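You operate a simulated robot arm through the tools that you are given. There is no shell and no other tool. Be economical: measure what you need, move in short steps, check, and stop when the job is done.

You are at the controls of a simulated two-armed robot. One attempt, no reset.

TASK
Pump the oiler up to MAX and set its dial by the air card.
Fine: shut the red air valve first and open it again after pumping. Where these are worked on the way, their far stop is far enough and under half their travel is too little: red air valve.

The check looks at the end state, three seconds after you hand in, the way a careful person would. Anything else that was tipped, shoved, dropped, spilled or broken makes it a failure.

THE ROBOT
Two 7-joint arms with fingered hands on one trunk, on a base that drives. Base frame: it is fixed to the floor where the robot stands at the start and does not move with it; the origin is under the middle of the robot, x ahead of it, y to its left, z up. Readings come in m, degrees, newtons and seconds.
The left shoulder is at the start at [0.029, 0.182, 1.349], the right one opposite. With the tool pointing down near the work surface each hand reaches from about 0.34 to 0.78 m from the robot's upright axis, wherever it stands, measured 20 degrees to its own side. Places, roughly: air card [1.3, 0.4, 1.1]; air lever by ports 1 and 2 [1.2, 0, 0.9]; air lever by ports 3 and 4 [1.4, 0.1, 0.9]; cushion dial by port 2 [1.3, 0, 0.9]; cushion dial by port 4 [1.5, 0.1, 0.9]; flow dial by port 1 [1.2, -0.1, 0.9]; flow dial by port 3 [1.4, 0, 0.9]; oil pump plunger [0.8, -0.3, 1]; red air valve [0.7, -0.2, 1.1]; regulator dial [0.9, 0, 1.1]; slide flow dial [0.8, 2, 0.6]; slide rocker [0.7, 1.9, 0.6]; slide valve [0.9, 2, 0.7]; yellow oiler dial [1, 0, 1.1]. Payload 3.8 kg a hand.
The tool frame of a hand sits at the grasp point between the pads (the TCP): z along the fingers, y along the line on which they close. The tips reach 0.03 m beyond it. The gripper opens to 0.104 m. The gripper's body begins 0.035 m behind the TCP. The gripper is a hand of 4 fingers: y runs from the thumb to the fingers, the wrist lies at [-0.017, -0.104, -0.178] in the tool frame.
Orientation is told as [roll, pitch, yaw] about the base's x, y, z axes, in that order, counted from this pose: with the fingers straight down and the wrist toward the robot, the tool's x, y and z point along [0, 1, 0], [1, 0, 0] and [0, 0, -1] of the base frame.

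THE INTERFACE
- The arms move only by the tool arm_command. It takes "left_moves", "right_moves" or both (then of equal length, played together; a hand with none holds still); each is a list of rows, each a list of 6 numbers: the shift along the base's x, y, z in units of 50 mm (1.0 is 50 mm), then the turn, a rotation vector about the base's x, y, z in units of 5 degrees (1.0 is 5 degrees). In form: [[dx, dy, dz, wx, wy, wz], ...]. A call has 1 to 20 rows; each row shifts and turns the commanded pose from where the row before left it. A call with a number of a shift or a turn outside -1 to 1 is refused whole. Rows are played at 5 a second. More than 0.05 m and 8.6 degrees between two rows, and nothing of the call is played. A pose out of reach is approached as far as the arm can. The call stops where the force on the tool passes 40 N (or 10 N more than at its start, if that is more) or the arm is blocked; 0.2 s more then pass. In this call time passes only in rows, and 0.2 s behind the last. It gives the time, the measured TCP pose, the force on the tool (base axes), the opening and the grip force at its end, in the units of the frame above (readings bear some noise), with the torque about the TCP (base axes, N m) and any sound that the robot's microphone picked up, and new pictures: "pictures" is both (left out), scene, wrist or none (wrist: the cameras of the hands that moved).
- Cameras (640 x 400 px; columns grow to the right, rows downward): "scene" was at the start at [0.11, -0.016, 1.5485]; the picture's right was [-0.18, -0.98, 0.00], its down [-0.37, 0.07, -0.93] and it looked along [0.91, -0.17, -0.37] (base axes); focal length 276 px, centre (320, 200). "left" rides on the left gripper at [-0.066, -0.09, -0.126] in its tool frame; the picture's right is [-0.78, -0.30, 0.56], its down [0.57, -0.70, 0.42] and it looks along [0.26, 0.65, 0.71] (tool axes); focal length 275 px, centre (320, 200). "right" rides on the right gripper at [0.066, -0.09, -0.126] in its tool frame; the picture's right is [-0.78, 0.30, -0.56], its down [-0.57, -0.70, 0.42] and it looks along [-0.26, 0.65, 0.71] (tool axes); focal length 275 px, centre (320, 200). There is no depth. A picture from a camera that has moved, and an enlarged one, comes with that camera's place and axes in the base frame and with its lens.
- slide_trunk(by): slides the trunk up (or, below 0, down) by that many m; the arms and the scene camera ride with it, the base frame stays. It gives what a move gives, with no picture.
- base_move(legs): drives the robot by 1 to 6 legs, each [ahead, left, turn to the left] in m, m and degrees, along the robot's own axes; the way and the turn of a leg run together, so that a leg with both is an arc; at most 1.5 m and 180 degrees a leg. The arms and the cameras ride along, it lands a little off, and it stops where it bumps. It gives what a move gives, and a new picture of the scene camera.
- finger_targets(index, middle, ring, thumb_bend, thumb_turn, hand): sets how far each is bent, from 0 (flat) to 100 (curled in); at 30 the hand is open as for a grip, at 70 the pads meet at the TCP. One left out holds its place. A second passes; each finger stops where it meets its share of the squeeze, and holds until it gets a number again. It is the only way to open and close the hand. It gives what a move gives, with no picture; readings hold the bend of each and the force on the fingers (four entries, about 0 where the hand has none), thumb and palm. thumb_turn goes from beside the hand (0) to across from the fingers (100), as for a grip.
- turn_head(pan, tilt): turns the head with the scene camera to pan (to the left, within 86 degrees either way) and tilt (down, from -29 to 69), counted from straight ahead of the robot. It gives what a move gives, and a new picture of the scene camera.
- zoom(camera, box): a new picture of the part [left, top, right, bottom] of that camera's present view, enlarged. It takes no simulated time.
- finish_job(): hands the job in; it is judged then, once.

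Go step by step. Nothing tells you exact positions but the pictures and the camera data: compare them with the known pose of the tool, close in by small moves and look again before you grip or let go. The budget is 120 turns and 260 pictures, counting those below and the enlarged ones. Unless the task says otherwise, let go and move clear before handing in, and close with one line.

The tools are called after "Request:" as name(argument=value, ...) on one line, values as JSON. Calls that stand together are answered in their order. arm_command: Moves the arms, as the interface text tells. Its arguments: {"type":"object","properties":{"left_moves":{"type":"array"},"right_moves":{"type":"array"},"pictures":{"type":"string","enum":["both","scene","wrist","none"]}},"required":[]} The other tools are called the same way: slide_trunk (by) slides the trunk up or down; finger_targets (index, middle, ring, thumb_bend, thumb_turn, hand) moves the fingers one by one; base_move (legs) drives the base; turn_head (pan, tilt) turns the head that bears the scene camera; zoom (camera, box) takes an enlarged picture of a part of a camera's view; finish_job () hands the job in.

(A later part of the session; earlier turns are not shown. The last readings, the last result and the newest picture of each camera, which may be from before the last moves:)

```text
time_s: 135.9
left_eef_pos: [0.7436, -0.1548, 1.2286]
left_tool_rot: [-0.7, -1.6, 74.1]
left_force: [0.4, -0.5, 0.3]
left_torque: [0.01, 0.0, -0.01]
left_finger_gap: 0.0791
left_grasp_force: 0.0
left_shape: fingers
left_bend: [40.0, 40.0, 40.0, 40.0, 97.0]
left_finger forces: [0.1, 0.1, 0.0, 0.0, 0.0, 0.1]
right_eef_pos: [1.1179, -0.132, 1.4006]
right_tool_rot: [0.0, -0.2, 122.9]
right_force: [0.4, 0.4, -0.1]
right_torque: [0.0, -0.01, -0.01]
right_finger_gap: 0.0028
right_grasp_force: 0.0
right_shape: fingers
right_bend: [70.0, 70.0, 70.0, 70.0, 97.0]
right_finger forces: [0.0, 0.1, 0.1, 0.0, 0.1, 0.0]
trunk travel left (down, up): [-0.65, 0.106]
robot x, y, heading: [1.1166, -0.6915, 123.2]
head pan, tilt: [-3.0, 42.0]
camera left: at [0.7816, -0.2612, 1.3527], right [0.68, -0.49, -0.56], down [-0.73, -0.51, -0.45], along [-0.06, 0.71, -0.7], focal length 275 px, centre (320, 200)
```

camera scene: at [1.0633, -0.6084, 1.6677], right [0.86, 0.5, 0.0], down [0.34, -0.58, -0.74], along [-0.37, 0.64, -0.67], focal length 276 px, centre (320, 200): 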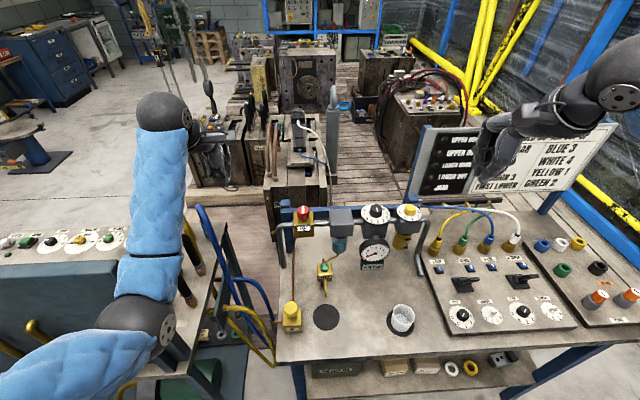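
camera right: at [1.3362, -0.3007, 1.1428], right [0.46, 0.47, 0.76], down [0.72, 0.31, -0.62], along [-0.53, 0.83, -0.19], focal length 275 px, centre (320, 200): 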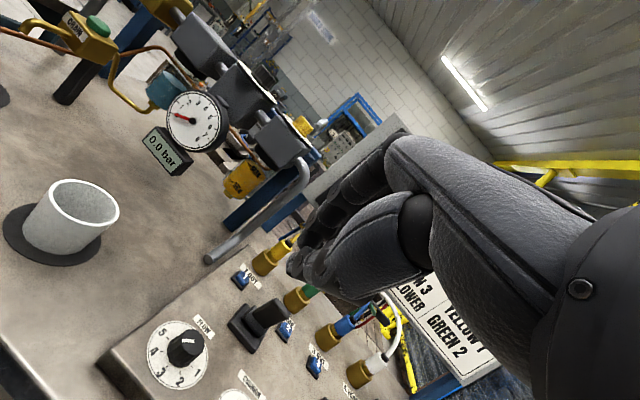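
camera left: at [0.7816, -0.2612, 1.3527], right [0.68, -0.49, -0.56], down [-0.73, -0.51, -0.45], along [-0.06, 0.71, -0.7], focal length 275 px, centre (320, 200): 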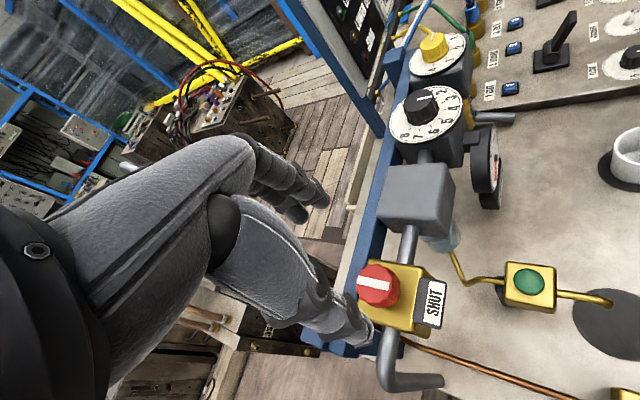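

Request:
arm_command(left_moves=[[0.04, 0.08, -0.5, 0, 0, 0], [0, 0, -0.5, 0, 0, 0], [0, 0, -0.5, 0, 0, 0], [0, 0, -0.5, 0, 0, 0]], pictures="wrist")

Request:
finger_targets(hand="left", index=72, middle=72, ring=72, thumb_bend=72)

```text
time_s: 136.9
left_eef_pos: [0.7499, -0.1522, 1.1281]
left_tool_rot: [-0.7, -1.4, 74.2]
left_force: [0.8, -0.1, 0.0]
left_torque: [0.02, -0.02, 0.02]
left_finger_gap: 0.0792
left_grasp_force: 0.1
left_shape: fingers
left_bend: [40.0, 40.0, 40.0, 40.0, 97.0]
left_finger forces: [0.0, 0.0, 0.1, 0.0, 0.0, 0.1]
left hand out of reach, approached as far as the arm can: row 4
right_eef_pos: [1.1185, -0.132, 1.3992]
right_tool_rot: [0.1, -0.2, 123.0]
right_force: [-0.7, 0.9, -0.7]
right_torque: [0.01, -0.01, 0.03]
right_finger_gap: 0.0026
right_grasp_force: 0.0
right_shape: fingers
right_bend: [70.0, 70.0, 70.0, 70.0, 97.0]
right_finger forces: [0.0, 0.0, 0.0, 0.1, 0.1, 0.0]
trunk travel left (down, up): [-0.65, 0.106]
robot x, y, heading: [1.1151, -0.6899, 123.2]
head pan, tilt: [-3.0, 42.0]
camera left: at [0.7869, -0.2587, 1.2526], right [0.68, -0.48, -0.56], down [-0.73, -0.51, -0.45], along [-0.07, 0.71, -0.7], focal length 275 px, centre (320, 200)
```

left: 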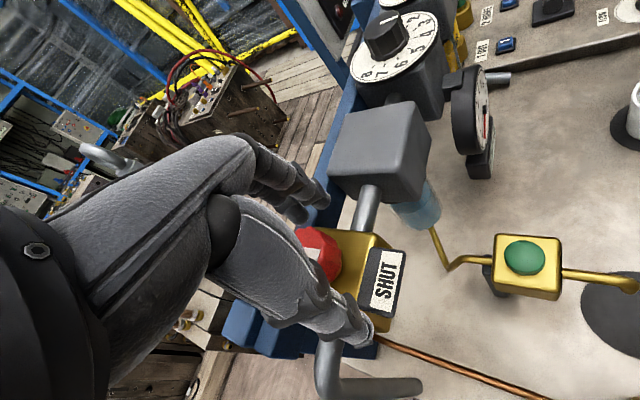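

```text
time_s: 137.9
left_eef_pos: [0.75, -0.1509, 1.1282]
left_tool_rot: [-0.6, -1.5, 74.2]
left_force: [1.7, 6.9, 2.1]
left_torque: [0.56, -0.04, -0.02]
left_finger_gap: 0.0213
left_grasp_force: 15.5
left_shape: fingers
left_bend: [62.0, 48.0, 72.0, 63.0, 97.0]
left_finger forces: [8.1, 13.3, 0.1, 0.0, 9.2, 0.1]
right_eef_pos: [1.1183, -0.1316, 1.3996]
right_tool_rot: [0.2, -0.2, 123.0]
right_force: [-0.1, -0.4, -1.0]
right_torque: [-0.03, -0.02, -0.02]
right_finger_gap: 0.0029
right_grasp_force: 0.1
right_shape: fingers
right_bend: [70.0, 70.0, 70.0, 70.0, 97.0]
right_finger forces: [0.1, 0.0, 0.1, 0.0, 0.0, 0.0]
trunk travel left (down, up): [-0.65, 0.106]
robot x, y, heading: [1.1125, -0.6896, 123.1]
head pan, tilt: [-3.0, 42.0]
```

Gripped. Turning anticlockwise to open, in two parts.

Request:
arm_command(left_moves=[[0, 0, 0, 0, 0, 1], [0, 0, 0, 0, 0, 1], [0, 0, 0, 0, 0, 1], [0, 0, 0, 0, 0, 1], [0, 0, 0, 0, 0, 1], [0, 0, 0, 0, 0, 1], [0, 0, 0, 0, 0, 1], [0, 0, 0, 0, 0, 1], [0, 0, 0, 0, 0, 1]], pictures="wrist")

Request:
zoom(camera="left", box=[260, 190, 420, 290])

```text
time_s: 139.9
left_eef_pos: [0.7502, -0.1496, 1.1285]
left_tool_rot: [-0.6, -1.5, 119.3]
left_force: [2.1, 11.8, 1.6]
left_torque: [0.4, 0.08, -0.22]
left_finger_gap: 0.0198
left_grasp_force: 14.6
left_shape: fingers
left_bend: [59.0, 52.0, 72.0, 65.0, 97.0]
left_finger forces: [11.2, 9.2, 0.8, 0.1, 7.6, 0.1]
right_eef_pos: [1.1196, -0.1308, 1.399]
right_tool_rot: [0.1, -0.1, 123.1]
right_force: [0.0, -0.4, 0.3]
right_torque: [0.02, 0.04, 0.01]
right_finger_gap: 0.0027
right_grasp_force: 0.1
right_shape: fingers
right_bend: [70.0, 70.0, 70.0, 70.0, 97.0]
right_finger forces: [0.0, 0.1, 0.0, 0.1, 0.0, 0.0]
trunk travel left (down, up): [-0.65, 0.106]
robot x, y, heading: [1.1116, -0.6917, 123.3]
head pan, tilt: [-3.0, 42.0]
camera left: at [0.8525, -0.199, 1.2532], right [0.82, 0.14, -0.56], down [-0.16, -0.88, -0.45], along [-0.55, 0.46, -0.7], focal length 275 px, centre (320, 200)
```

left: 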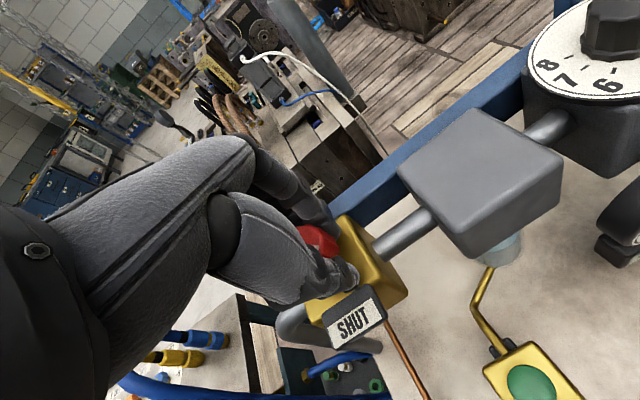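

```text
4.00 times, centred on (340, 240) of left
camera zoom: at [0.8525, -0.199, 1.2532], right [0.82, 0.14, -0.56], down [-0.16, -0.88, -0.45], along [-0.55, 0.46, -0.7], focal length 1101 px, centre (240, 40)
```

zoom: 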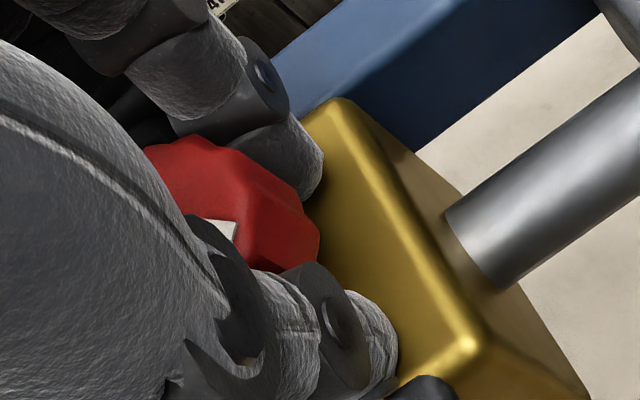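

Request:
arm_command(left_moves=[[0, 0, 0, 0, 0, 1], [0, 0, 0, 0, 0, 1], [0, 0, 0, 0, 0, 1], [0, 0, 0, 0, 0, 1], [0, 0, 0, 0, 0, 1], [0, 0, 0, 0, 0, 1], [0, 0, 0, 0, 0, 1], [0, 0, 0, 0, 0, 1]], pictures="wrist")

Request:
zoom(camera="left", box=[260, 190, 420, 290])

Request:
zoom(camera="scene", box=[270, 180, 430, 280])

```text
time_s: 141.7
left_eef_pos: [0.7498, -0.1519, 1.129]
left_tool_rot: [-1.2, -1.7, 156.3]
left_force: [-5.0, 39.0, -4.4]
left_torque: [0.93, 0.45, -0.68]
left_finger_gap: 0.0218
left_grasp_force: 21.9
left_shape: fingers
left_bend: [55.0, 46.0, 72.0, 67.0, 94.0]
left_finger forces: [20.1, 14.9, 0.0, 0.1, 8.7, 0.0]
left hand out of reach, approached as far as the arm can: row 7
right_eef_pos: [1.1178, -0.1244, 1.3965]
right_tool_rot: [0.2, 0.1, 123.0]
right_force: [-0.4, 0.0, 0.1]
right_torque: [0.0, 0.01, 0.01]
right_finger_gap: 0.0028
right_grasp_force: 0.0
right_shape: fingers
right_bend: [70.0, 70.0, 70.0, 70.0, 97.0]
right_finger forces: [0.0, 0.1, 0.1, 0.0, 0.1, 0.1]
trunk travel left (down, up): [-0.65, 0.106]
robot x, y, heading: [1.1136, -0.6929, 123.1]
head pan, tilt: [-3.0, 42.0]
camera left: at [0.8613, -0.131, 1.2537], right [0.57, 0.61, -0.55], down [0.4, -0.79, -0.46], along [-0.71, 0.04, -0.7], focal length 275 px, centre (320, 200)
```

left: 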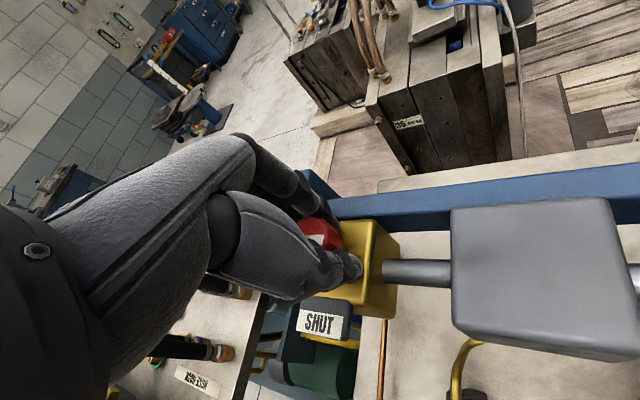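

```text
4.00 times, centred on (340, 240) of left
camera zoom: at [0.8613, -0.131, 1.2537], right [0.57, 0.61, -0.55], down [0.4, -0.79, -0.46], along [-0.71, 0.04, -0.7], focal length 1101 px, centre (240, 40)
```

zoom: 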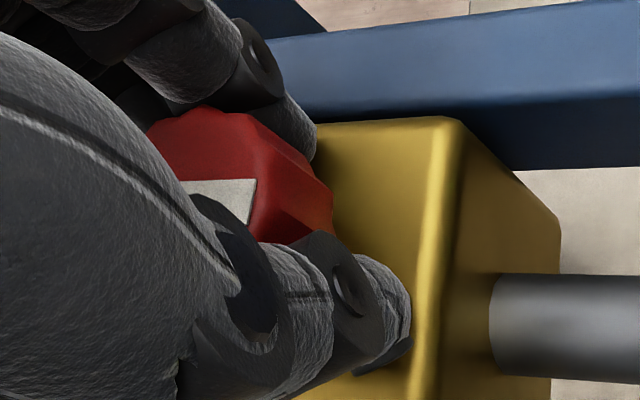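

```text
4.00 times, centred on (350, 230) of scene
camera zoom: at [1.0615, -0.5996, 1.6671], right [0.86, 0.5, 0.0], down [0.34, -0.58, -0.74], along [-0.37, 0.64, -0.67], focal length 1104 px, centre (200, 80)
```

zoom: 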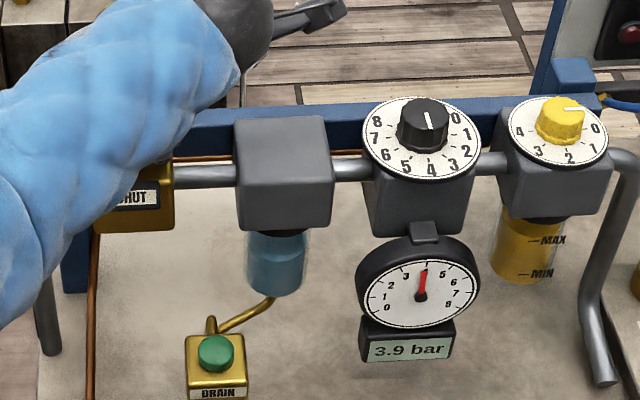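

Open again, pressure back (3.9 bar and rising). Releasing and lifting.

Request:
finger_targets(hand="left", index=40, middle=40, ring=40, thumb_bend=40)

Request:
arm_command(left_moves=[[0, 0, 0.8, 0, 0, 0], [0, 0, 0.8, 0, 0, 0], [0, 0, 0.8, 0, 0, -1], [0, 0, 0.8, 0, 0, -1], [-0.5, -0.3, 0.6, 0, 0, -1], [-0.5, -0.3, 0, 0, 0, -1], [-0.5, -0.3, 0, 0, 0, -1], [-0.5, -0.3, 0, 0, 0, -1]], pictures="scene")

Request:
zoom(camera="scene", box=[270, 180, 430, 280])

Request:
zoom(camera="scene", box=[380, 190, 440, 228])

```text
time_s: 142.7
left_eef_pos: [0.7486, -0.1611, 1.1273]
left_tool_rot: [-0.6, -1.4, 156.7]
left_force: [0.3, -0.4, 0.0]
left_torque: [-0.02, 0.01, 0.0]
left_finger_gap: 0.0798
left_grasp_force: 0.0
left_shape: fingers
left_bend: [40.0, 40.0, 40.0, 40.0, 97.0]
left_finger forces: [0.1, 0.1, 0.1, 0.0, 0.0, 0.0]
right_eef_pos: [1.1185, -0.131, 1.3993]
right_tool_rot: [0.0, -0.2, 122.9]
right_force: [0.4, -1.3, 0.7]
right_torque: [-0.01, -0.05, -0.01]
right_finger_gap: 0.0028
right_grasp_force: 0.0
right_shape: fingers
right_bend: [70.0, 70.0, 70.0, 70.0, 97.0]
right_finger forces: [0.0, 0.0, 0.0, 0.0, 0.0, 0.1]
trunk travel left (down, up): [-0.65, 0.106]
robot x, y, heading: [1.1152, -0.6922, 123.1]
head pan, tilt: [-3.0, 42.0]
```

```text
time_s: 144.5
left_eef_pos: [0.6496, -0.2203, 1.317]
left_tool_rot: [-0.7, -1.4, 129.0]
left_force: [0.0, 0.0, -0.7]
left_torque: [0.04, 0.0, -0.01]
left_finger_gap: 0.0797
left_grasp_force: 0.1
left_shape: fingers
left_bend: [40.0, 40.0, 40.0, 40.0, 97.0]
left_finger forces: [0.1, 0.0, 0.0, 0.0, 0.0, 0.0]
right_eef_pos: [1.1178, -0.1318, 1.3993]
right_tool_rot: [0.0, -0.2, 122.9]
right_force: [-0.5, -0.7, -0.7]
right_torque: [0.0, -0.02, 0.0]
right_finger_gap: 0.0027
right_grasp_force: 0.1
right_shape: fingers
right_bend: [70.0, 70.0, 70.0, 70.0, 97.0]
right_finger forces: [0.1, 0.0, 0.0, 0.1, 0.0, 0.0]
trunk travel left (down, up): [-0.65, 0.106]
robot x, y, heading: [1.1119, -0.6911, 123.2]
head pan, tilt: [-3.0, 42.0]
camera scene: at [1.0611, -0.609, 1.6676], right [0.86, 0.5, 0.0], down [0.34, -0.58, -0.74], along [-0.37, 0.64, -0.67], focal length 276 px, centre (320, 200)
```

scene: 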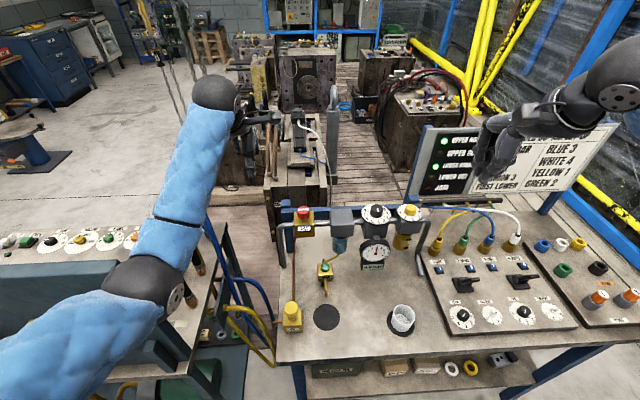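

```text
4.00 times, centred on (350, 230) of scene
camera zoom: at [1.0611, -0.609, 1.6676], right [0.86, 0.5, 0.0], down [0.34, -0.58, -0.74], along [-0.37, 0.64, -0.67], focal length 1104 px, centre (200, 80)
```

zoom: 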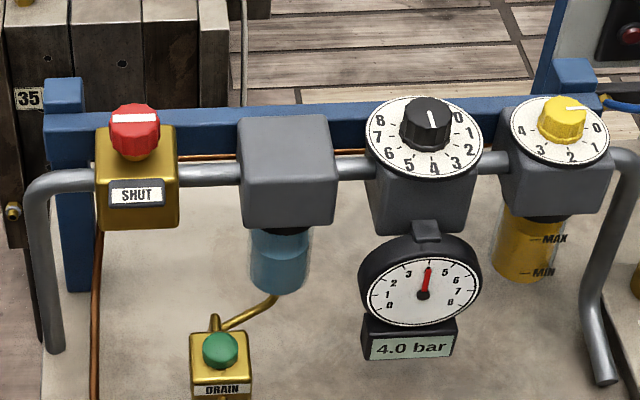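

```text
10.53 times, centred on (410, 209) of scene
camera zoom: at [1.0611, -0.609, 1.6676], right [0.86, 0.5, 0.0], down [0.34, -0.58, -0.74], along [-0.37, 0.64, -0.67], focal length 2905 px, centre (-627, 105)
```

zoom: 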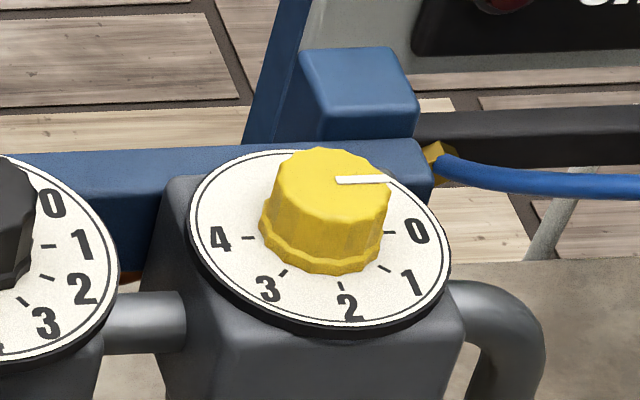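

Valve is fully open again (4.0 bar), oil at MAX. The oiler dial points at 0 with 45° per number, so I need about 135° clockwise to reach 3. I'll bring the right hand over it, pre-turned.

Request:
finger_targets(hand="right", index=40, middle=40, ring=40, thumb_bend=40)

Request:
arm_command(right_moves=[[-0.25, 0.3, 0, 0, 0, 1], [-0.25, 0.3, 0, 0, 0, 1], [-0.25, 0.3, 0, 0, 0, 1], [-0.25, 0.3, 0, 0, 0, 1], [-0.25, 0.3, 0, 0, 0, 1], [-0.25, 0.3, 0, 0, 0, 1], [-0.25, 0.3, 0, 0, 0, 1], [-0.25, 0.3, 0, 0, 0, 1], [-0.25, 0.3, -0.7, 0, 0, 1], [-0.15, 0.2, -0.7, 0, 0, 1], [0, 0, -0.7, 0, 0, 1], [0, 0, -0.7, 0, 0, 0]], pictures="both")

```text
time_s: 145.5
left_eef_pos: [0.651, -0.2193, 1.3169]
left_tool_rot: [-0.7, -1.4, 129.3]
left_force: [0.4, -0.5, 0.0]
left_torque: [-0.03, -0.01, 0.0]
left_finger_gap: 0.0799
left_grasp_force: 0.0
left_shape: fingers
left_bend: [40.0, 40.0, 40.0, 40.0, 97.0]
left_finger forces: [0.1, 0.0, 0.0, 0.0, 0.0, 0.0]
right_eef_pos: [1.1184, -0.1322, 1.4005]
right_tool_rot: [-0.1, -0.3, 123.0]
right_force: [-0.6, -0.5, 0.7]
right_torque: [0.02, -0.02, 0.0]
right_finger_gap: 0.079
right_grasp_force: 0.0
right_shape: fingers
right_bend: [40.0, 40.0, 40.0, 40.0, 97.0]
right_finger forces: [0.1, 0.1, 0.1, 0.0, 0.0, 0.0]
trunk travel left (down, up): [-0.65, 0.106]
robot x, y, heading: [1.1115, -0.6951, 123.2]
head pan, tilt: [-3.0, 42.0]
```

```text
time_s: 148.1
left_eef_pos: [0.6515, -0.2186, 1.3165]
left_tool_rot: [-0.6, -1.4, 129.3]
left_force: [-0.5, -0.7, -0.1]
left_torque: [-0.01, -0.01, -0.02]
left_finger_gap: 0.0799
left_grasp_force: 0.1
left_shape: fingers
left_bend: [40.0, 40.0, 40.0, 40.0, 97.0]
left_finger forces: [0.1, 0.1, 0.1, 0.1, 0.0, 0.0]
right_eef_pos: [1.0375, -0.062, 1.3629]
right_tool_rot: [-0.8, 0.0, 152.4]
right_force: [0.2, 0.2, 0.0]
right_torque: [0.03, 0.02, 0.03]
right_finger_gap: 0.0797
right_grasp_force: 0.0
right_shape: fingers
right_bend: [40.0, 40.0, 40.0, 40.0, 97.0]
right_finger forces: [0.0, 0.1, 0.0, 0.1, 0.0, 0.1]
right hand out of reach, approached as far as the arm can: row 6, 7, 8, 9, 10, 11
trunk travel left (down, up): [-0.65, 0.106]
robot x, y, heading: [1.1111, -0.6916, 123.1]
head pan, tilt: [-3.0, 42.0]
camera scene: at [1.0629, -0.6073, 1.6676], right [0.86, 0.5, 0.0], down [0.34, -0.58, -0.74], along [-0.37, 0.64, -0.67], focal length 276 px, centre (320, 200)
camera right: at [1.0848, -0.1626, 1.4884], right [0.09, 0.82, 0.57], down [0.89, 0.19, -0.42], along [-0.45, 0.55, -0.71], focal length 275 px, centre (320, 200)
```

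scene: 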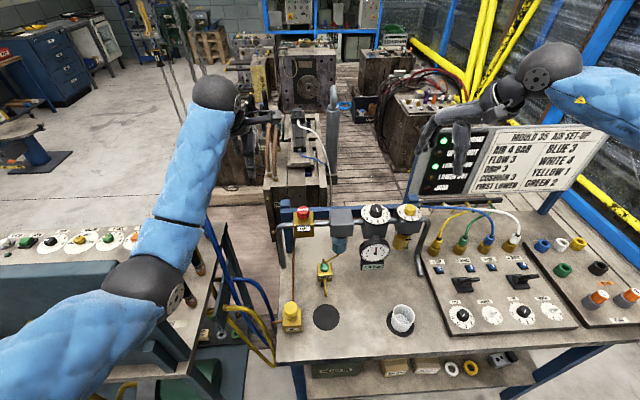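
right: 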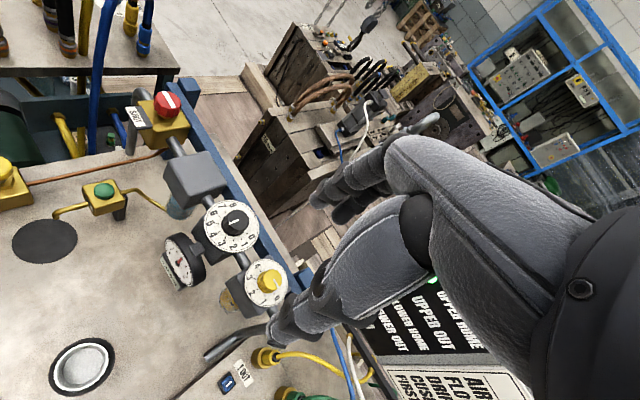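

Request:
arm_command(right_moves=[[0, 0, -0.3, 0, 0, 0], [0, 0, -0.3, 0, 0, 0], [0, 0, 0, 0, 0, 0]], pictures="wrist")

```text
time_s: 148.9
left_eef_pos: [0.6511, -0.2196, 1.318]
left_tool_rot: [-0.7, -1.4, 129.1]
left_force: [0.9, -0.6, 0.0]
left_torque: [0.01, -0.02, 0.03]
left_finger_gap: 0.0796
left_grasp_force: 0.0
left_shape: fingers
left_bend: [40.0, 40.0, 40.0, 40.0, 97.0]
left_finger forces: [0.1, 0.1, 0.0, 0.1, 0.0, 0.0]
right_eef_pos: [1.0357, -0.0623, 1.3331]
right_tool_rot: [-1.0, -0.1, 152.4]
right_force: [0.1, 0.2, 1.0]
right_torque: [-0.02, 0.03, -0.01]
right_finger_gap: 0.0794
right_grasp_force: 0.0
right_shape: fingers
right_bend: [40.0, 40.0, 40.0, 40.0, 97.0]
right_finger forces: [0.0, 0.0, 0.1, 0.0, 0.0, 0.1]
trunk travel left (down, up): [-0.65, 0.106]
robot x, y, heading: [1.1141, -0.6914, 123.3]
head pan, tilt: [-3.0, 42.0]
camera right: at [1.0836, -0.1634, 1.4588], right [0.09, 0.82, 0.57], down [0.89, 0.19, -0.42], along [-0.45, 0.55, -0.71], focal length 275 px, centre (320, 200)
```

right: 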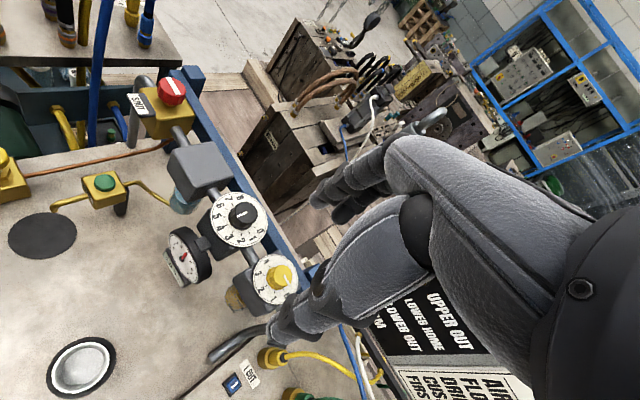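

Oiler knob at about (1.000, 0.020). Lowering and moving over it step by step.

Request:
arm_command(right_moves=[[0, 0, -0.6, 0, 0, 0], [0, 0, -0.6, 0, 0, 0], [-0.18, 0.41, 0, 0, 0, 0], [-0.18, 0.41, 0, 0, 0, 0], [-0.18, 0.41, 0, 0, 0, 0], [-0.18, 0.41, 0, 0, 0, 0], [0, 0, -0.4, 0, 0, 0], [0, 0, -0.4, 0, 0, 0]], pictures="wrist")

```text
time_s: 150.7
left_eef_pos: [0.6502, -0.22, 1.317]
left_tool_rot: [-0.5, -1.4, 129.1]
left_force: [1.0, -0.7, -0.2]
left_torque: [-0.01, 0.01, 0.01]
left_finger_gap: 0.0794
left_grasp_force: 0.0
left_shape: fingers
left_bend: [40.0, 40.0, 40.0, 40.0, 97.0]
left_finger forces: [0.0, 0.0, 0.0, 0.0, 0.1, 0.0]
right_eef_pos: [1.0311, -0.0512, 1.2327]
right_tool_rot: [-0.9, -0.1, 152.3]
right_force: [-0.1, 0.6, 0.4]
right_torque: [-0.01, -0.01, 0.02]
right_finger_gap: 0.0793
right_grasp_force: 0.2
right_shape: fingers
right_bend: [40.0, 40.0, 40.0, 40.0, 97.0]
right_finger forces: [0.0, 0.0, 0.1, 0.0, 0.0, 0.1]
right hand out of reach, approached as far as the arm can: row 3, 4, 5, 6
trunk travel left (down, up): [-0.65, 0.106]
robot x, y, heading: [1.1138, -0.6904, 123.2]
head pan, tilt: [-3.0, 42.0]
camera right: at [1.0792, -0.1518, 1.3582], right [0.09, 0.82, 0.57], down [0.89, 0.19, -0.42], along [-0.45, 0.55, -0.71], focal length 275 px, centre (320, 200)
```

right: 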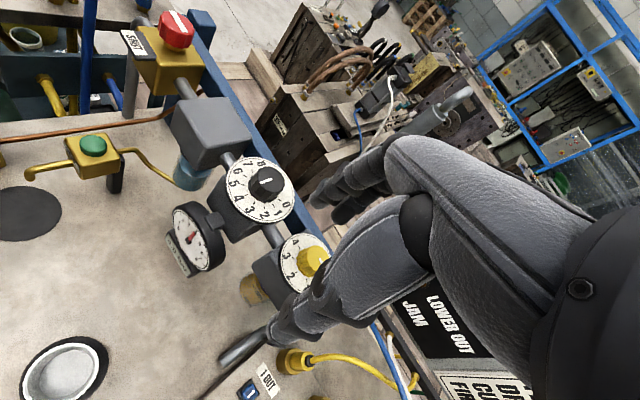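

The right arm runs out of reach here, so I'll shift the base slightly right and nearer.

Request:
base_move(legs=[[0.02, -0.08, 0]])

Request:
arm_command(right_moves=[[-0.4, 0, 0, 0, 0, 0], [-0.4, 0, 0, 0, 0, 0], [-0.4, 0, 0, 0, 0, 0], [-0.3, 0, 0, 0, 0, 0], [-0.3, 0, 0, 0, 0, 0], [0, 0.2, 0, 0, 0, 0]], pictures="wrist")

```text
time_s: 151.8
left_eef_pos: [0.7084, -0.1581, 1.3168]
left_tool_rot: [-0.6, -1.4, 129.2]
left_force: [0.6, 0.2, -0.1]
left_torque: [-0.01, 0.02, 0.01]
left_finger_gap: 0.0797
left_grasp_force: 0.0
left_shape: fingers
left_bend: [40.0, 40.0, 40.0, 40.0, 97.0]
left_finger forces: [0.0, 0.0, 0.0, 0.0, 0.0, 0.0]
right_eef_pos: [1.0879, 0.0106, 1.2326]
right_tool_rot: [-0.7, -0.2, 152.5]
right_force: [-0.4, 0.0, -0.2]
right_torque: [-0.03, 0.0, 0.0]
right_finger_gap: 0.079
right_grasp_force: 0.0
right_shape: fingers
right_bend: [40.0, 40.0, 40.0, 40.0, 97.0]
right_finger forces: [0.0, 0.0, 0.0, 0.0, 0.1, 0.1]
trunk travel left (down, up): [-0.65, 0.106]
robot x, y, heading: [1.1685, -0.6291, 123.1]
head pan, tilt: [-3.0, 42.0]
camera scene: at [1.1197, -0.5466, 1.6676], right [0.86, 0.5, 0.0], down [0.34, -0.58, -0.74], along [-0.37, 0.64, -0.67], focal length 276 px, centre (320, 200)
```

scene: 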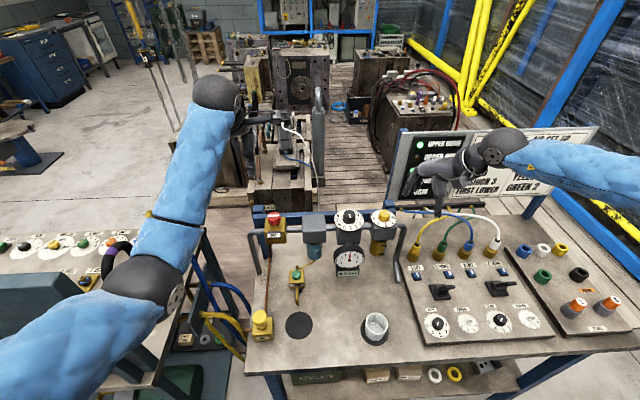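

```text
time_s: 153.2
left_eef_pos: [0.7063, -0.1592, 1.3171]
left_tool_rot: [-0.8, -1.5, 129.2]
left_force: [1.0, 0.1, 0.3]
left_torque: [-0.03, 0.01, -0.01]
left_finger_gap: 0.0797
left_grasp_force: 0.0
left_shape: fingers
left_bend: [40.0, 40.0, 40.0, 40.0, 97.0]
left_finger forces: [0.1, 0.0, 0.1, 0.0, 0.1, 0.1]
right_eef_pos: [0.9976, 0.0187, 1.2336]
right_tool_rot: [-0.9, 0.0, 152.3]
right_force: [0.3, -0.3, -0.5]
right_torque: [0.04, -0.03, -0.02]
right_finger_gap: 0.0793
right_grasp_force: 0.1
right_shape: fingers
right_bend: [40.0, 40.0, 40.0, 40.0, 97.0]
right_finger forces: [0.0, 0.0, 0.0, 0.0, 0.0, 0.0]
trunk travel left (down, up): [-0.65, 0.106]
robot x, y, heading: [1.17, -0.6316, 123.0]
head pan, tilt: [-3.0, 42.0]
camera right: at [1.0452, -0.082, 1.3583], right [0.09, 0.82, 0.57], down [0.89, 0.19, -0.42], along [-0.45, 0.55, -0.71], focal length 275 px, centre (320, 200)
```

right: 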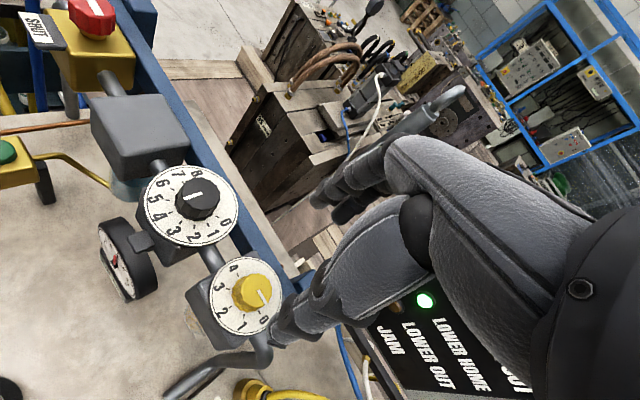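

Right over the knob. Pre-turn further anticlockwise, then lower.

Request:
arm_command(right_moves=[[0.08, 0, -0.4, 0, 0, 1], [0, 0, -0.4, 0, 0, 1], [0, 0, 0, 0, 0, 1], [0, 0, 0, 0, 0, 1], [0, 0, 0, 0, 0, 1]], pictures="wrist")

Request:
zoom(camera="scene", box=[330, 170, 458, 250])

```text
time_s: 154.4
left_eef_pos: [0.7061, -0.1605, 1.3172]
left_tool_rot: [-0.8, -1.4, 129.2]
left_force: [0.2, 0.3, 1.0]
left_torque: [-0.02, -0.01, -0.02]
left_finger_gap: 0.0802
left_grasp_force: 0.0
left_shape: fingers
left_bend: [40.0, 40.0, 40.0, 40.0, 97.0]
left_finger forces: [0.0, 0.0, 0.0, 0.1, 0.0, 0.1]
right_eef_pos: [1.0225, -0.0114, 1.2336]
right_tool_rot: [-1.0, -0.1, 157.4]
right_force: [0.6, -1.1, 0.2]
right_torque: [-0.02, 0.02, -0.02]
right_finger_gap: 0.0791
right_grasp_force: 0.0
right_shape: fingers
right_bend: [40.0, 40.0, 40.0, 40.0, 97.0]
right_finger forces: [0.0, 0.1, 0.1, 0.1, 0.1, 0.1]
right hand out of reach, approached as far as the arm can: row 1, 2, 3, 4, 5
trunk travel left (down, up): [-0.65, 0.106]
robot x, y, heading: [1.1713, -0.6277, 123.4]
head pan, tilt: [-3.0, 42.0]
camera right: at [1.0784, -0.1084, 1.3585], right [0.02, 0.82, 0.57], down [0.87, 0.27, -0.42], along [-0.49, 0.5, -0.71], focal length 275 px, centre (320, 200)
```

right: 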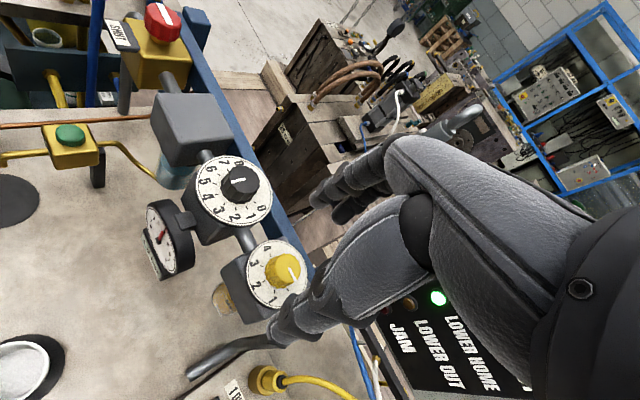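

```text
5.00 times, centred on (394, 210) of scene
camera zoom: at [1.1182, -0.5477, 1.6676], right [0.86, 0.5, 0.0], down [0.34, -0.58, -0.74], along [-0.37, 0.64, -0.67], focal length 1380 px, centre (-50, 150)
```

zoom: 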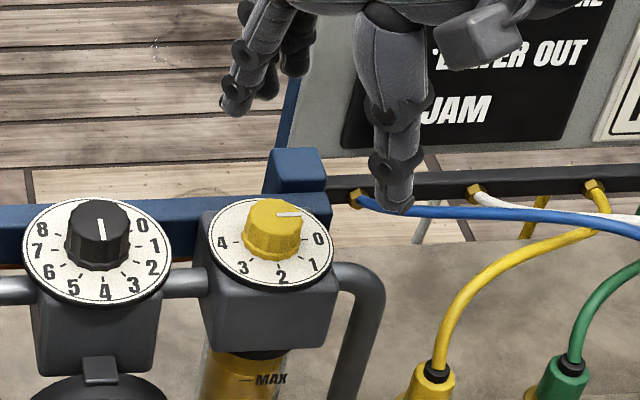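

The right wrist is limited there, so I'll do the turn in two grips. Going back to the workable yaw and lowering on the knob.

Request:
arm_command(right_moves=[[0, 0, -0.5, 0, 0, -1], [0, 0, -0.4, 0, 0, 0], [-0.22, 0.32, 0, 0, 0, 0], [-0.21, 0.32, 0, 0, 0, 0]], pictures="wrist")

```text
time_s: 155.4
left_eef_pos: [0.7062, -0.1592, 1.3165]
left_tool_rot: [-0.8, -1.4, 129.2]
left_force: [-0.6, 0.3, -0.3]
left_torque: [0.01, 0.02, 0.02]
left_finger_gap: 0.0797
left_grasp_force: 0.1
left_shape: fingers
left_bend: [40.0, 40.0, 40.0, 40.0, 97.0]
left_finger forces: [0.0, 0.0, 0.0, 0.0, 0.0, 0.0]
right_eef_pos: [1.0012, 0.0209, 1.1871]
right_tool_rot: [-1.1, 0.0, 152.2]
right_force: [0.2, 0.1, -0.4]
right_torque: [0.01, -0.01, 0.0]
right_finger_gap: 0.0792
right_grasp_force: 0.0
right_shape: fingers
right_bend: [40.0, 40.0, 40.0, 40.0, 97.0]
right_finger forces: [0.1, 0.0, 0.0, 0.1, 0.0, 0.1]
trunk travel left (down, up): [-0.65, 0.106]
robot x, y, heading: [1.1714, -0.6284, 123.2]
head pan, tilt: [-3.0, 42.0]
camera right: at [1.0485, -0.0804, 1.3125], right [0.09, 0.82, 0.57], down [0.89, 0.19, -0.41], along [-0.44, 0.55, -0.71], focal length 275 px, centre (320, 200)
```

right: 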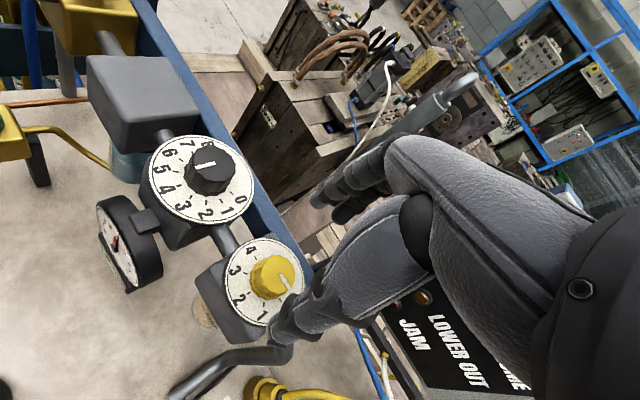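

Request:
arm_command(right_moves=[[0.06, -0.06, -0.5, 0, 0, 0], [0, 0, -0.5, 0, 0, 0], [0, 0, -0.22, 0, 0, 0]], pictures="wrist")

Request:
zoom(camera="scene", box=[330, 170, 458, 250])

```text
time_s: 156.2
left_eef_pos: [0.7082, -0.1582, 1.3187]
left_tool_rot: [-0.7, -1.4, 129.2]
left_force: [0.3, -0.3, -0.4]
left_torque: [-0.03, -0.02, -0.02]
left_finger_gap: 0.0797
left_grasp_force: 0.0
left_shape: fingers
left_bend: [40.0, 40.0, 40.0, 40.0, 97.0]
left_finger forces: [0.1, 0.0, 0.1, 0.0, 0.0, 0.0]
right_eef_pos: [1.0043, 0.0185, 1.1549]
right_tool_rot: [-0.9, -0.1, 152.3]
right_force: [0.3, 0.4, -0.2]
right_torque: [0.01, -0.04, 0.0]
right_finger_gap: 0.0792
right_grasp_force: 0.0
right_shape: fingers
right_bend: [40.0, 40.0, 40.0, 40.0, 97.0]
right_finger forces: [0.1, 0.0, 0.0, 0.0, 0.1, 0.0]
right hand out of reach, approached as far as the arm can: row 2, 3
trunk travel left (down, up): [-0.65, 0.106]
robot x, y, heading: [1.1699, -0.6338, 123.0]
head pan, tilt: [-3.0, 42.0]
camera right: at [1.0532, -0.0836, 1.2792], right [0.1, 0.82, 0.57], down [0.89, 0.19, -0.42], along [-0.45, 0.55, -0.71], focal length 275 px, centre (320, 200)
```

right: 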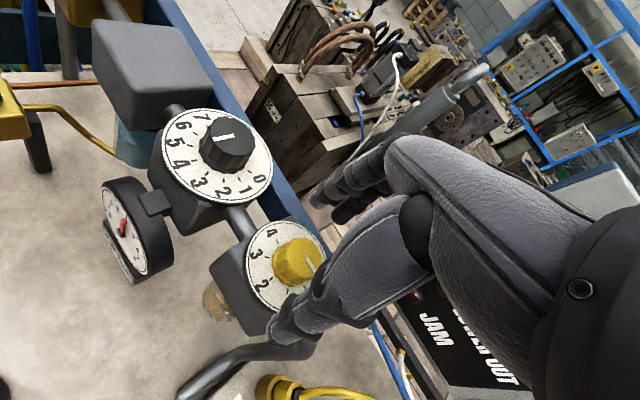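

```text
5.00 times, centred on (394, 210) of scene
camera zoom: at [1.1193, -0.5478, 1.6677], right [0.86, 0.5, 0.0], down [0.34, -0.58, -0.74], along [-0.37, 0.64, -0.67], focal length 1380 px, centre (-50, 150)
```

zoom: 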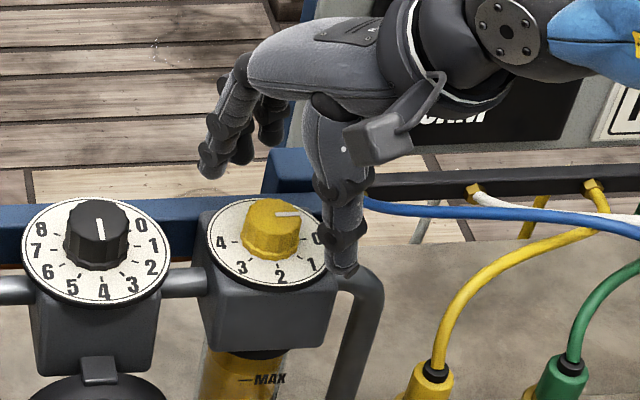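

Try the neutral yaw instead, then lower.

Request:
arm_command(right_moves=[[0, 0, 0, 0, 0, -1], [0, 0, 0, 0, 0, -1], [0, 0, 0, 0, 0, -1], [0, 0, 0, 0, 0, -1], [0, 0, -0.3, 0, 0, 0], [0, 0, -0.27, 0, 0, 0]], pictures="wrist")

Request:
zoom(camera="scene", box=[330, 170, 458, 250])

```text
time_s: 157.6
left_eef_pos: [0.707, -0.159, 1.3176]
left_tool_rot: [-0.7, -1.4, 129.2]
left_force: [-0.2, -0.1, -0.6]
left_torque: [0.02, -0.01, 0.01]
left_finger_gap: 0.08
left_grasp_force: 0.1
left_shape: fingers
left_bend: [40.0, 40.0, 40.0, 40.0, 97.0]
left_finger forces: [0.0, 0.0, 0.0, 0.1, 0.1, 0.0]
right_eef_pos: [1.0036, 0.0171, 1.1255]
right_tool_rot: [-1.0, -0.1, 132.3]
right_force: [-0.2, -0.3, 0.4]
right_torque: [0.0, 0.02, -0.02]
right_finger_gap: 0.0793
right_grasp_force: 0.1
right_shape: fingers
right_bend: [40.0, 40.0, 40.0, 40.0, 97.0]
right_finger forces: [0.1, 0.0, 0.1, 0.0, 0.0, 0.0]
trunk travel left (down, up): [-0.65, 0.106]
robot x, y, heading: [1.1681, -0.6329, 123.0]
head pan, tilt: [-3.0, 42.0]
camera right: at [1.014, -0.0945, 1.2509], right [0.37, 0.73, 0.57], down [0.9, -0.13, -0.42], along [-0.23, 0.67, -0.71], focal length 275 px, centre (320, 200)
```

right: 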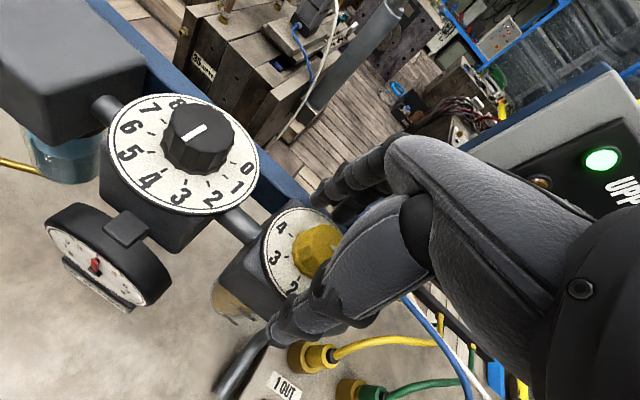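

```text
5.00 times, centred on (394, 210) of scene
camera zoom: at [1.1186, -0.5476, 1.6676], right [0.86, 0.5, 0.0], down [0.34, -0.58, -0.74], along [-0.37, 0.64, -0.67], focal length 1380 px, centre (-50, 150)
```

zoom: 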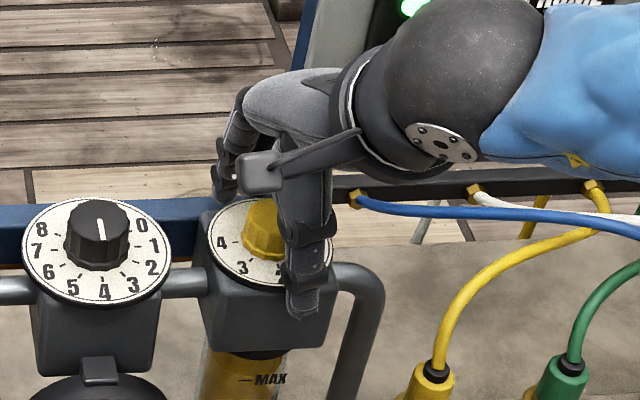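

Good position around the knob at this yaw. Gripping and turning clockwise.

Request:
finger_targets(hand="right", index=72, middle=72, ring=72, thumb_bend=72)

Request:
arm_command(right_moves=[[0, 0, 0, 0, 0, -1], [0, 0, 0, 0, 0, -1], [0, 0, 0, 0, 0, -1], [0, 0, 0, 0, 0, -1], [0, 0, 0, 0, 0, -1], [0, 0, 0, 0, 0, -1]], pictures="wrist")

Request:
zoom(camera="scene", box=[330, 170, 458, 250])

```text
time_s: 158.6
left_eef_pos: [0.7058, -0.1564, 1.3154]
left_tool_rot: [-0.6, -1.4, 129.3]
left_force: [-0.2, 0.0, 0.5]
left_torque: [0.0, -0.01, 0.02]
left_finger_gap: 0.0798
left_grasp_force: 0.1
left_shape: fingers
left_bend: [40.0, 40.0, 40.0, 40.0, 97.0]
left_finger forces: [0.0, 0.0, 0.0, 0.0, 0.1, 0.0]
right_eef_pos: [1.001, 0.0202, 1.1277]
right_tool_rot: [-0.8, -0.5, 132.4]
right_force: [-10.2, 17.0, 12.8]
right_torque: [0.63, 0.34, 0.21]
right_finger_gap: 0.0624
right_grasp_force: 20.4
right_shape: fingers
right_bend: [46.0, 48.0, 59.0, 49.0, 97.0]
right_finger forces: [10.2, 9.4, 11.2, 0.0, 9.7, 0.1]
trunk travel left (down, up): [-0.65, 0.106]
robot x, y, heading: [1.1691, -0.627, 123.0]
head pan, tilt: [-3.0, 42.0]
```

```text
time_s: 160.0
left_eef_pos: [0.7058, -0.1594, 1.3161]
left_tool_rot: [-0.8, -1.4, 129.2]
left_force: [0.4, 0.2, 0.8]
left_torque: [0.03, -0.04, 0.0]
left_finger_gap: 0.0797
left_grasp_force: 0.1
left_shape: fingers
left_bend: [40.0, 40.0, 40.0, 40.0, 97.0]
left_finger forces: [0.0, 0.1, 0.0, 0.0, 0.0, 0.1]
right_eef_pos: [1.0013, 0.0192, 1.1313]
right_tool_rot: [-0.7, -0.6, 102.3]
right_force: [-10.5, 7.9, 20.7]
right_torque: [0.9, 0.33, 0.58]
right_finger_gap: 0.0464
right_grasp_force: 17.7
right_shape: fingers
right_bend: [51.0, 47.0, 70.0, 55.0, 99.0]
right_finger forces: [7.9, 22.5, 0.1, 0.0, 5.8, 0.0]
trunk travel left (down, up): [-0.65, 0.106]
robot x, y, heading: [1.1692, -0.6317, 123.3]
head pan, tilt: [-3.0, 42.0]
camera right: at [0.9543, -0.0842, 1.2558], right [0.69, 0.45, 0.57], down [0.71, -0.56, -0.42], along [0.13, 0.7, -0.7], focal length 275 px, centre (320, 200)
```

right: 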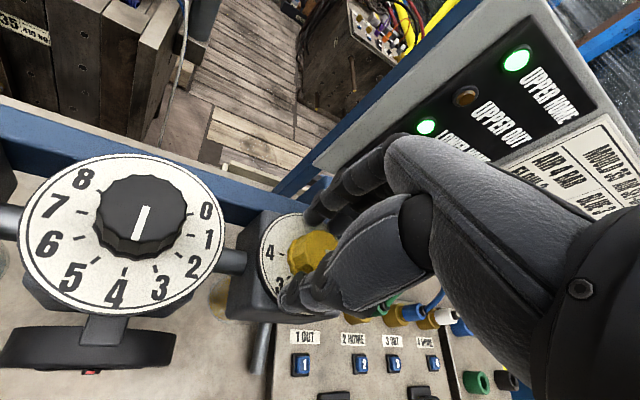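

```text
5.00 times, centred on (394, 210) of scene
camera zoom: at [1.1168, -0.5492, 1.6677], right [0.86, 0.5, 0.0], down [0.34, -0.58, -0.74], along [-0.37, 0.64, -0.67], focal length 1380 px, centre (-50, 150)
```

zoom: 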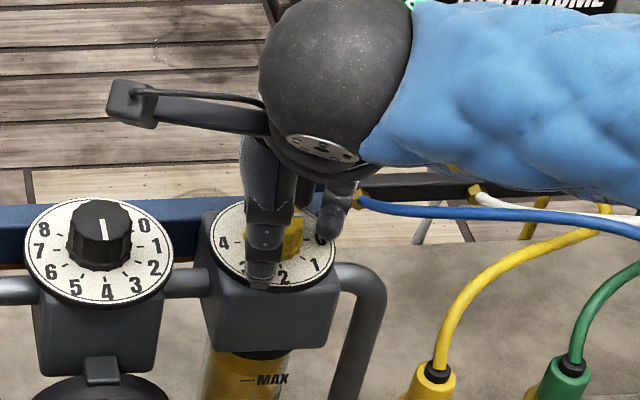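

Request:
zoom(camera="right", box=[240, 190, 368, 300])

Request:
arm_command(right_moves=[[0, 0, 0, 0, 0, -1], [0, 0, 0, 0, 0, -1], [0, 0, 0, 0, 0, -1], [0, 0, 0, 0, 0, -1]], pictures="wrist")

Request:
zoom(camera="right", box=[240, 190, 368, 300])

```text
3.64 times, centred on (304, 245) of right
camera zoom: at [0.9543, -0.0842, 1.2558], right [0.69, 0.45, 0.57], down [0.71, -0.56, -0.42], along [0.13, 0.7, -0.7], focal length 1001 px, centre (378, 36)
```

zoom: 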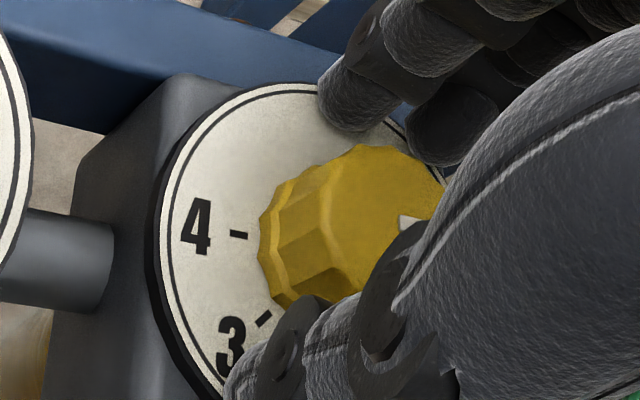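

```text
time_s: 161.0
left_eef_pos: [0.7057, -0.1602, 1.3169]
left_tool_rot: [-0.5, -1.6, 129.1]
left_force: [-0.2, -0.5, 0.0]
left_torque: [-0.03, -0.01, 0.01]
left_finger_gap: 0.08
left_grasp_force: 0.1
left_shape: fingers
left_bend: [40.0, 40.0, 40.0, 40.0, 97.0]
left_finger forces: [0.1, 0.1, 0.1, 0.1, 0.0, 0.1]
right_eef_pos: [1.0025, 0.0186, 1.1296]
right_tool_rot: [-0.9, -0.4, 82.3]
right_force: [-5.5, 10.3, 18.6]
right_torque: [0.76, 0.04, 0.58]
right_finger_gap: 0.0471
right_grasp_force: 17.2
right_shape: fingers
right_bend: [51.0, 48.0, 70.0, 55.0, 100.0]
right_finger forces: [11.0, 16.0, 0.0, 0.0, 8.1, 0.0]
trunk travel left (down, up): [-0.65, 0.106]
robot x, y, heading: [1.1712, -0.6361, 123.0]
head pan, tilt: [-3.0, 42.0]
camera right: at [0.9234, -0.0611, 1.2552], right [0.8, 0.18, 0.57], down [0.48, -0.77, -0.42], along [0.36, 0.61, -0.7], focal length 275 px, centre (320, 200)
```

right: 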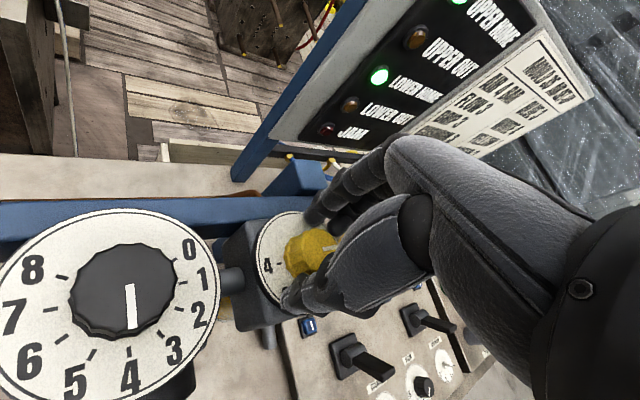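

```text
3.64 times, centred on (304, 245) of right
camera zoom: at [0.9234, -0.0611, 1.2552], right [0.8, 0.18, 0.57], down [0.48, -0.77, -0.42], along [0.36, 0.61, -0.7], focal length 1001 px, centre (378, 36)
```

zoom: 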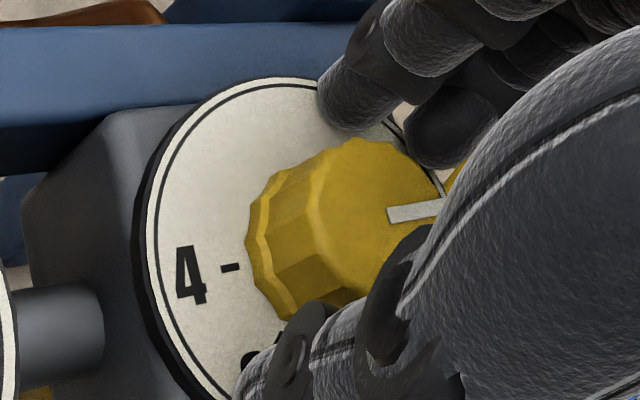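

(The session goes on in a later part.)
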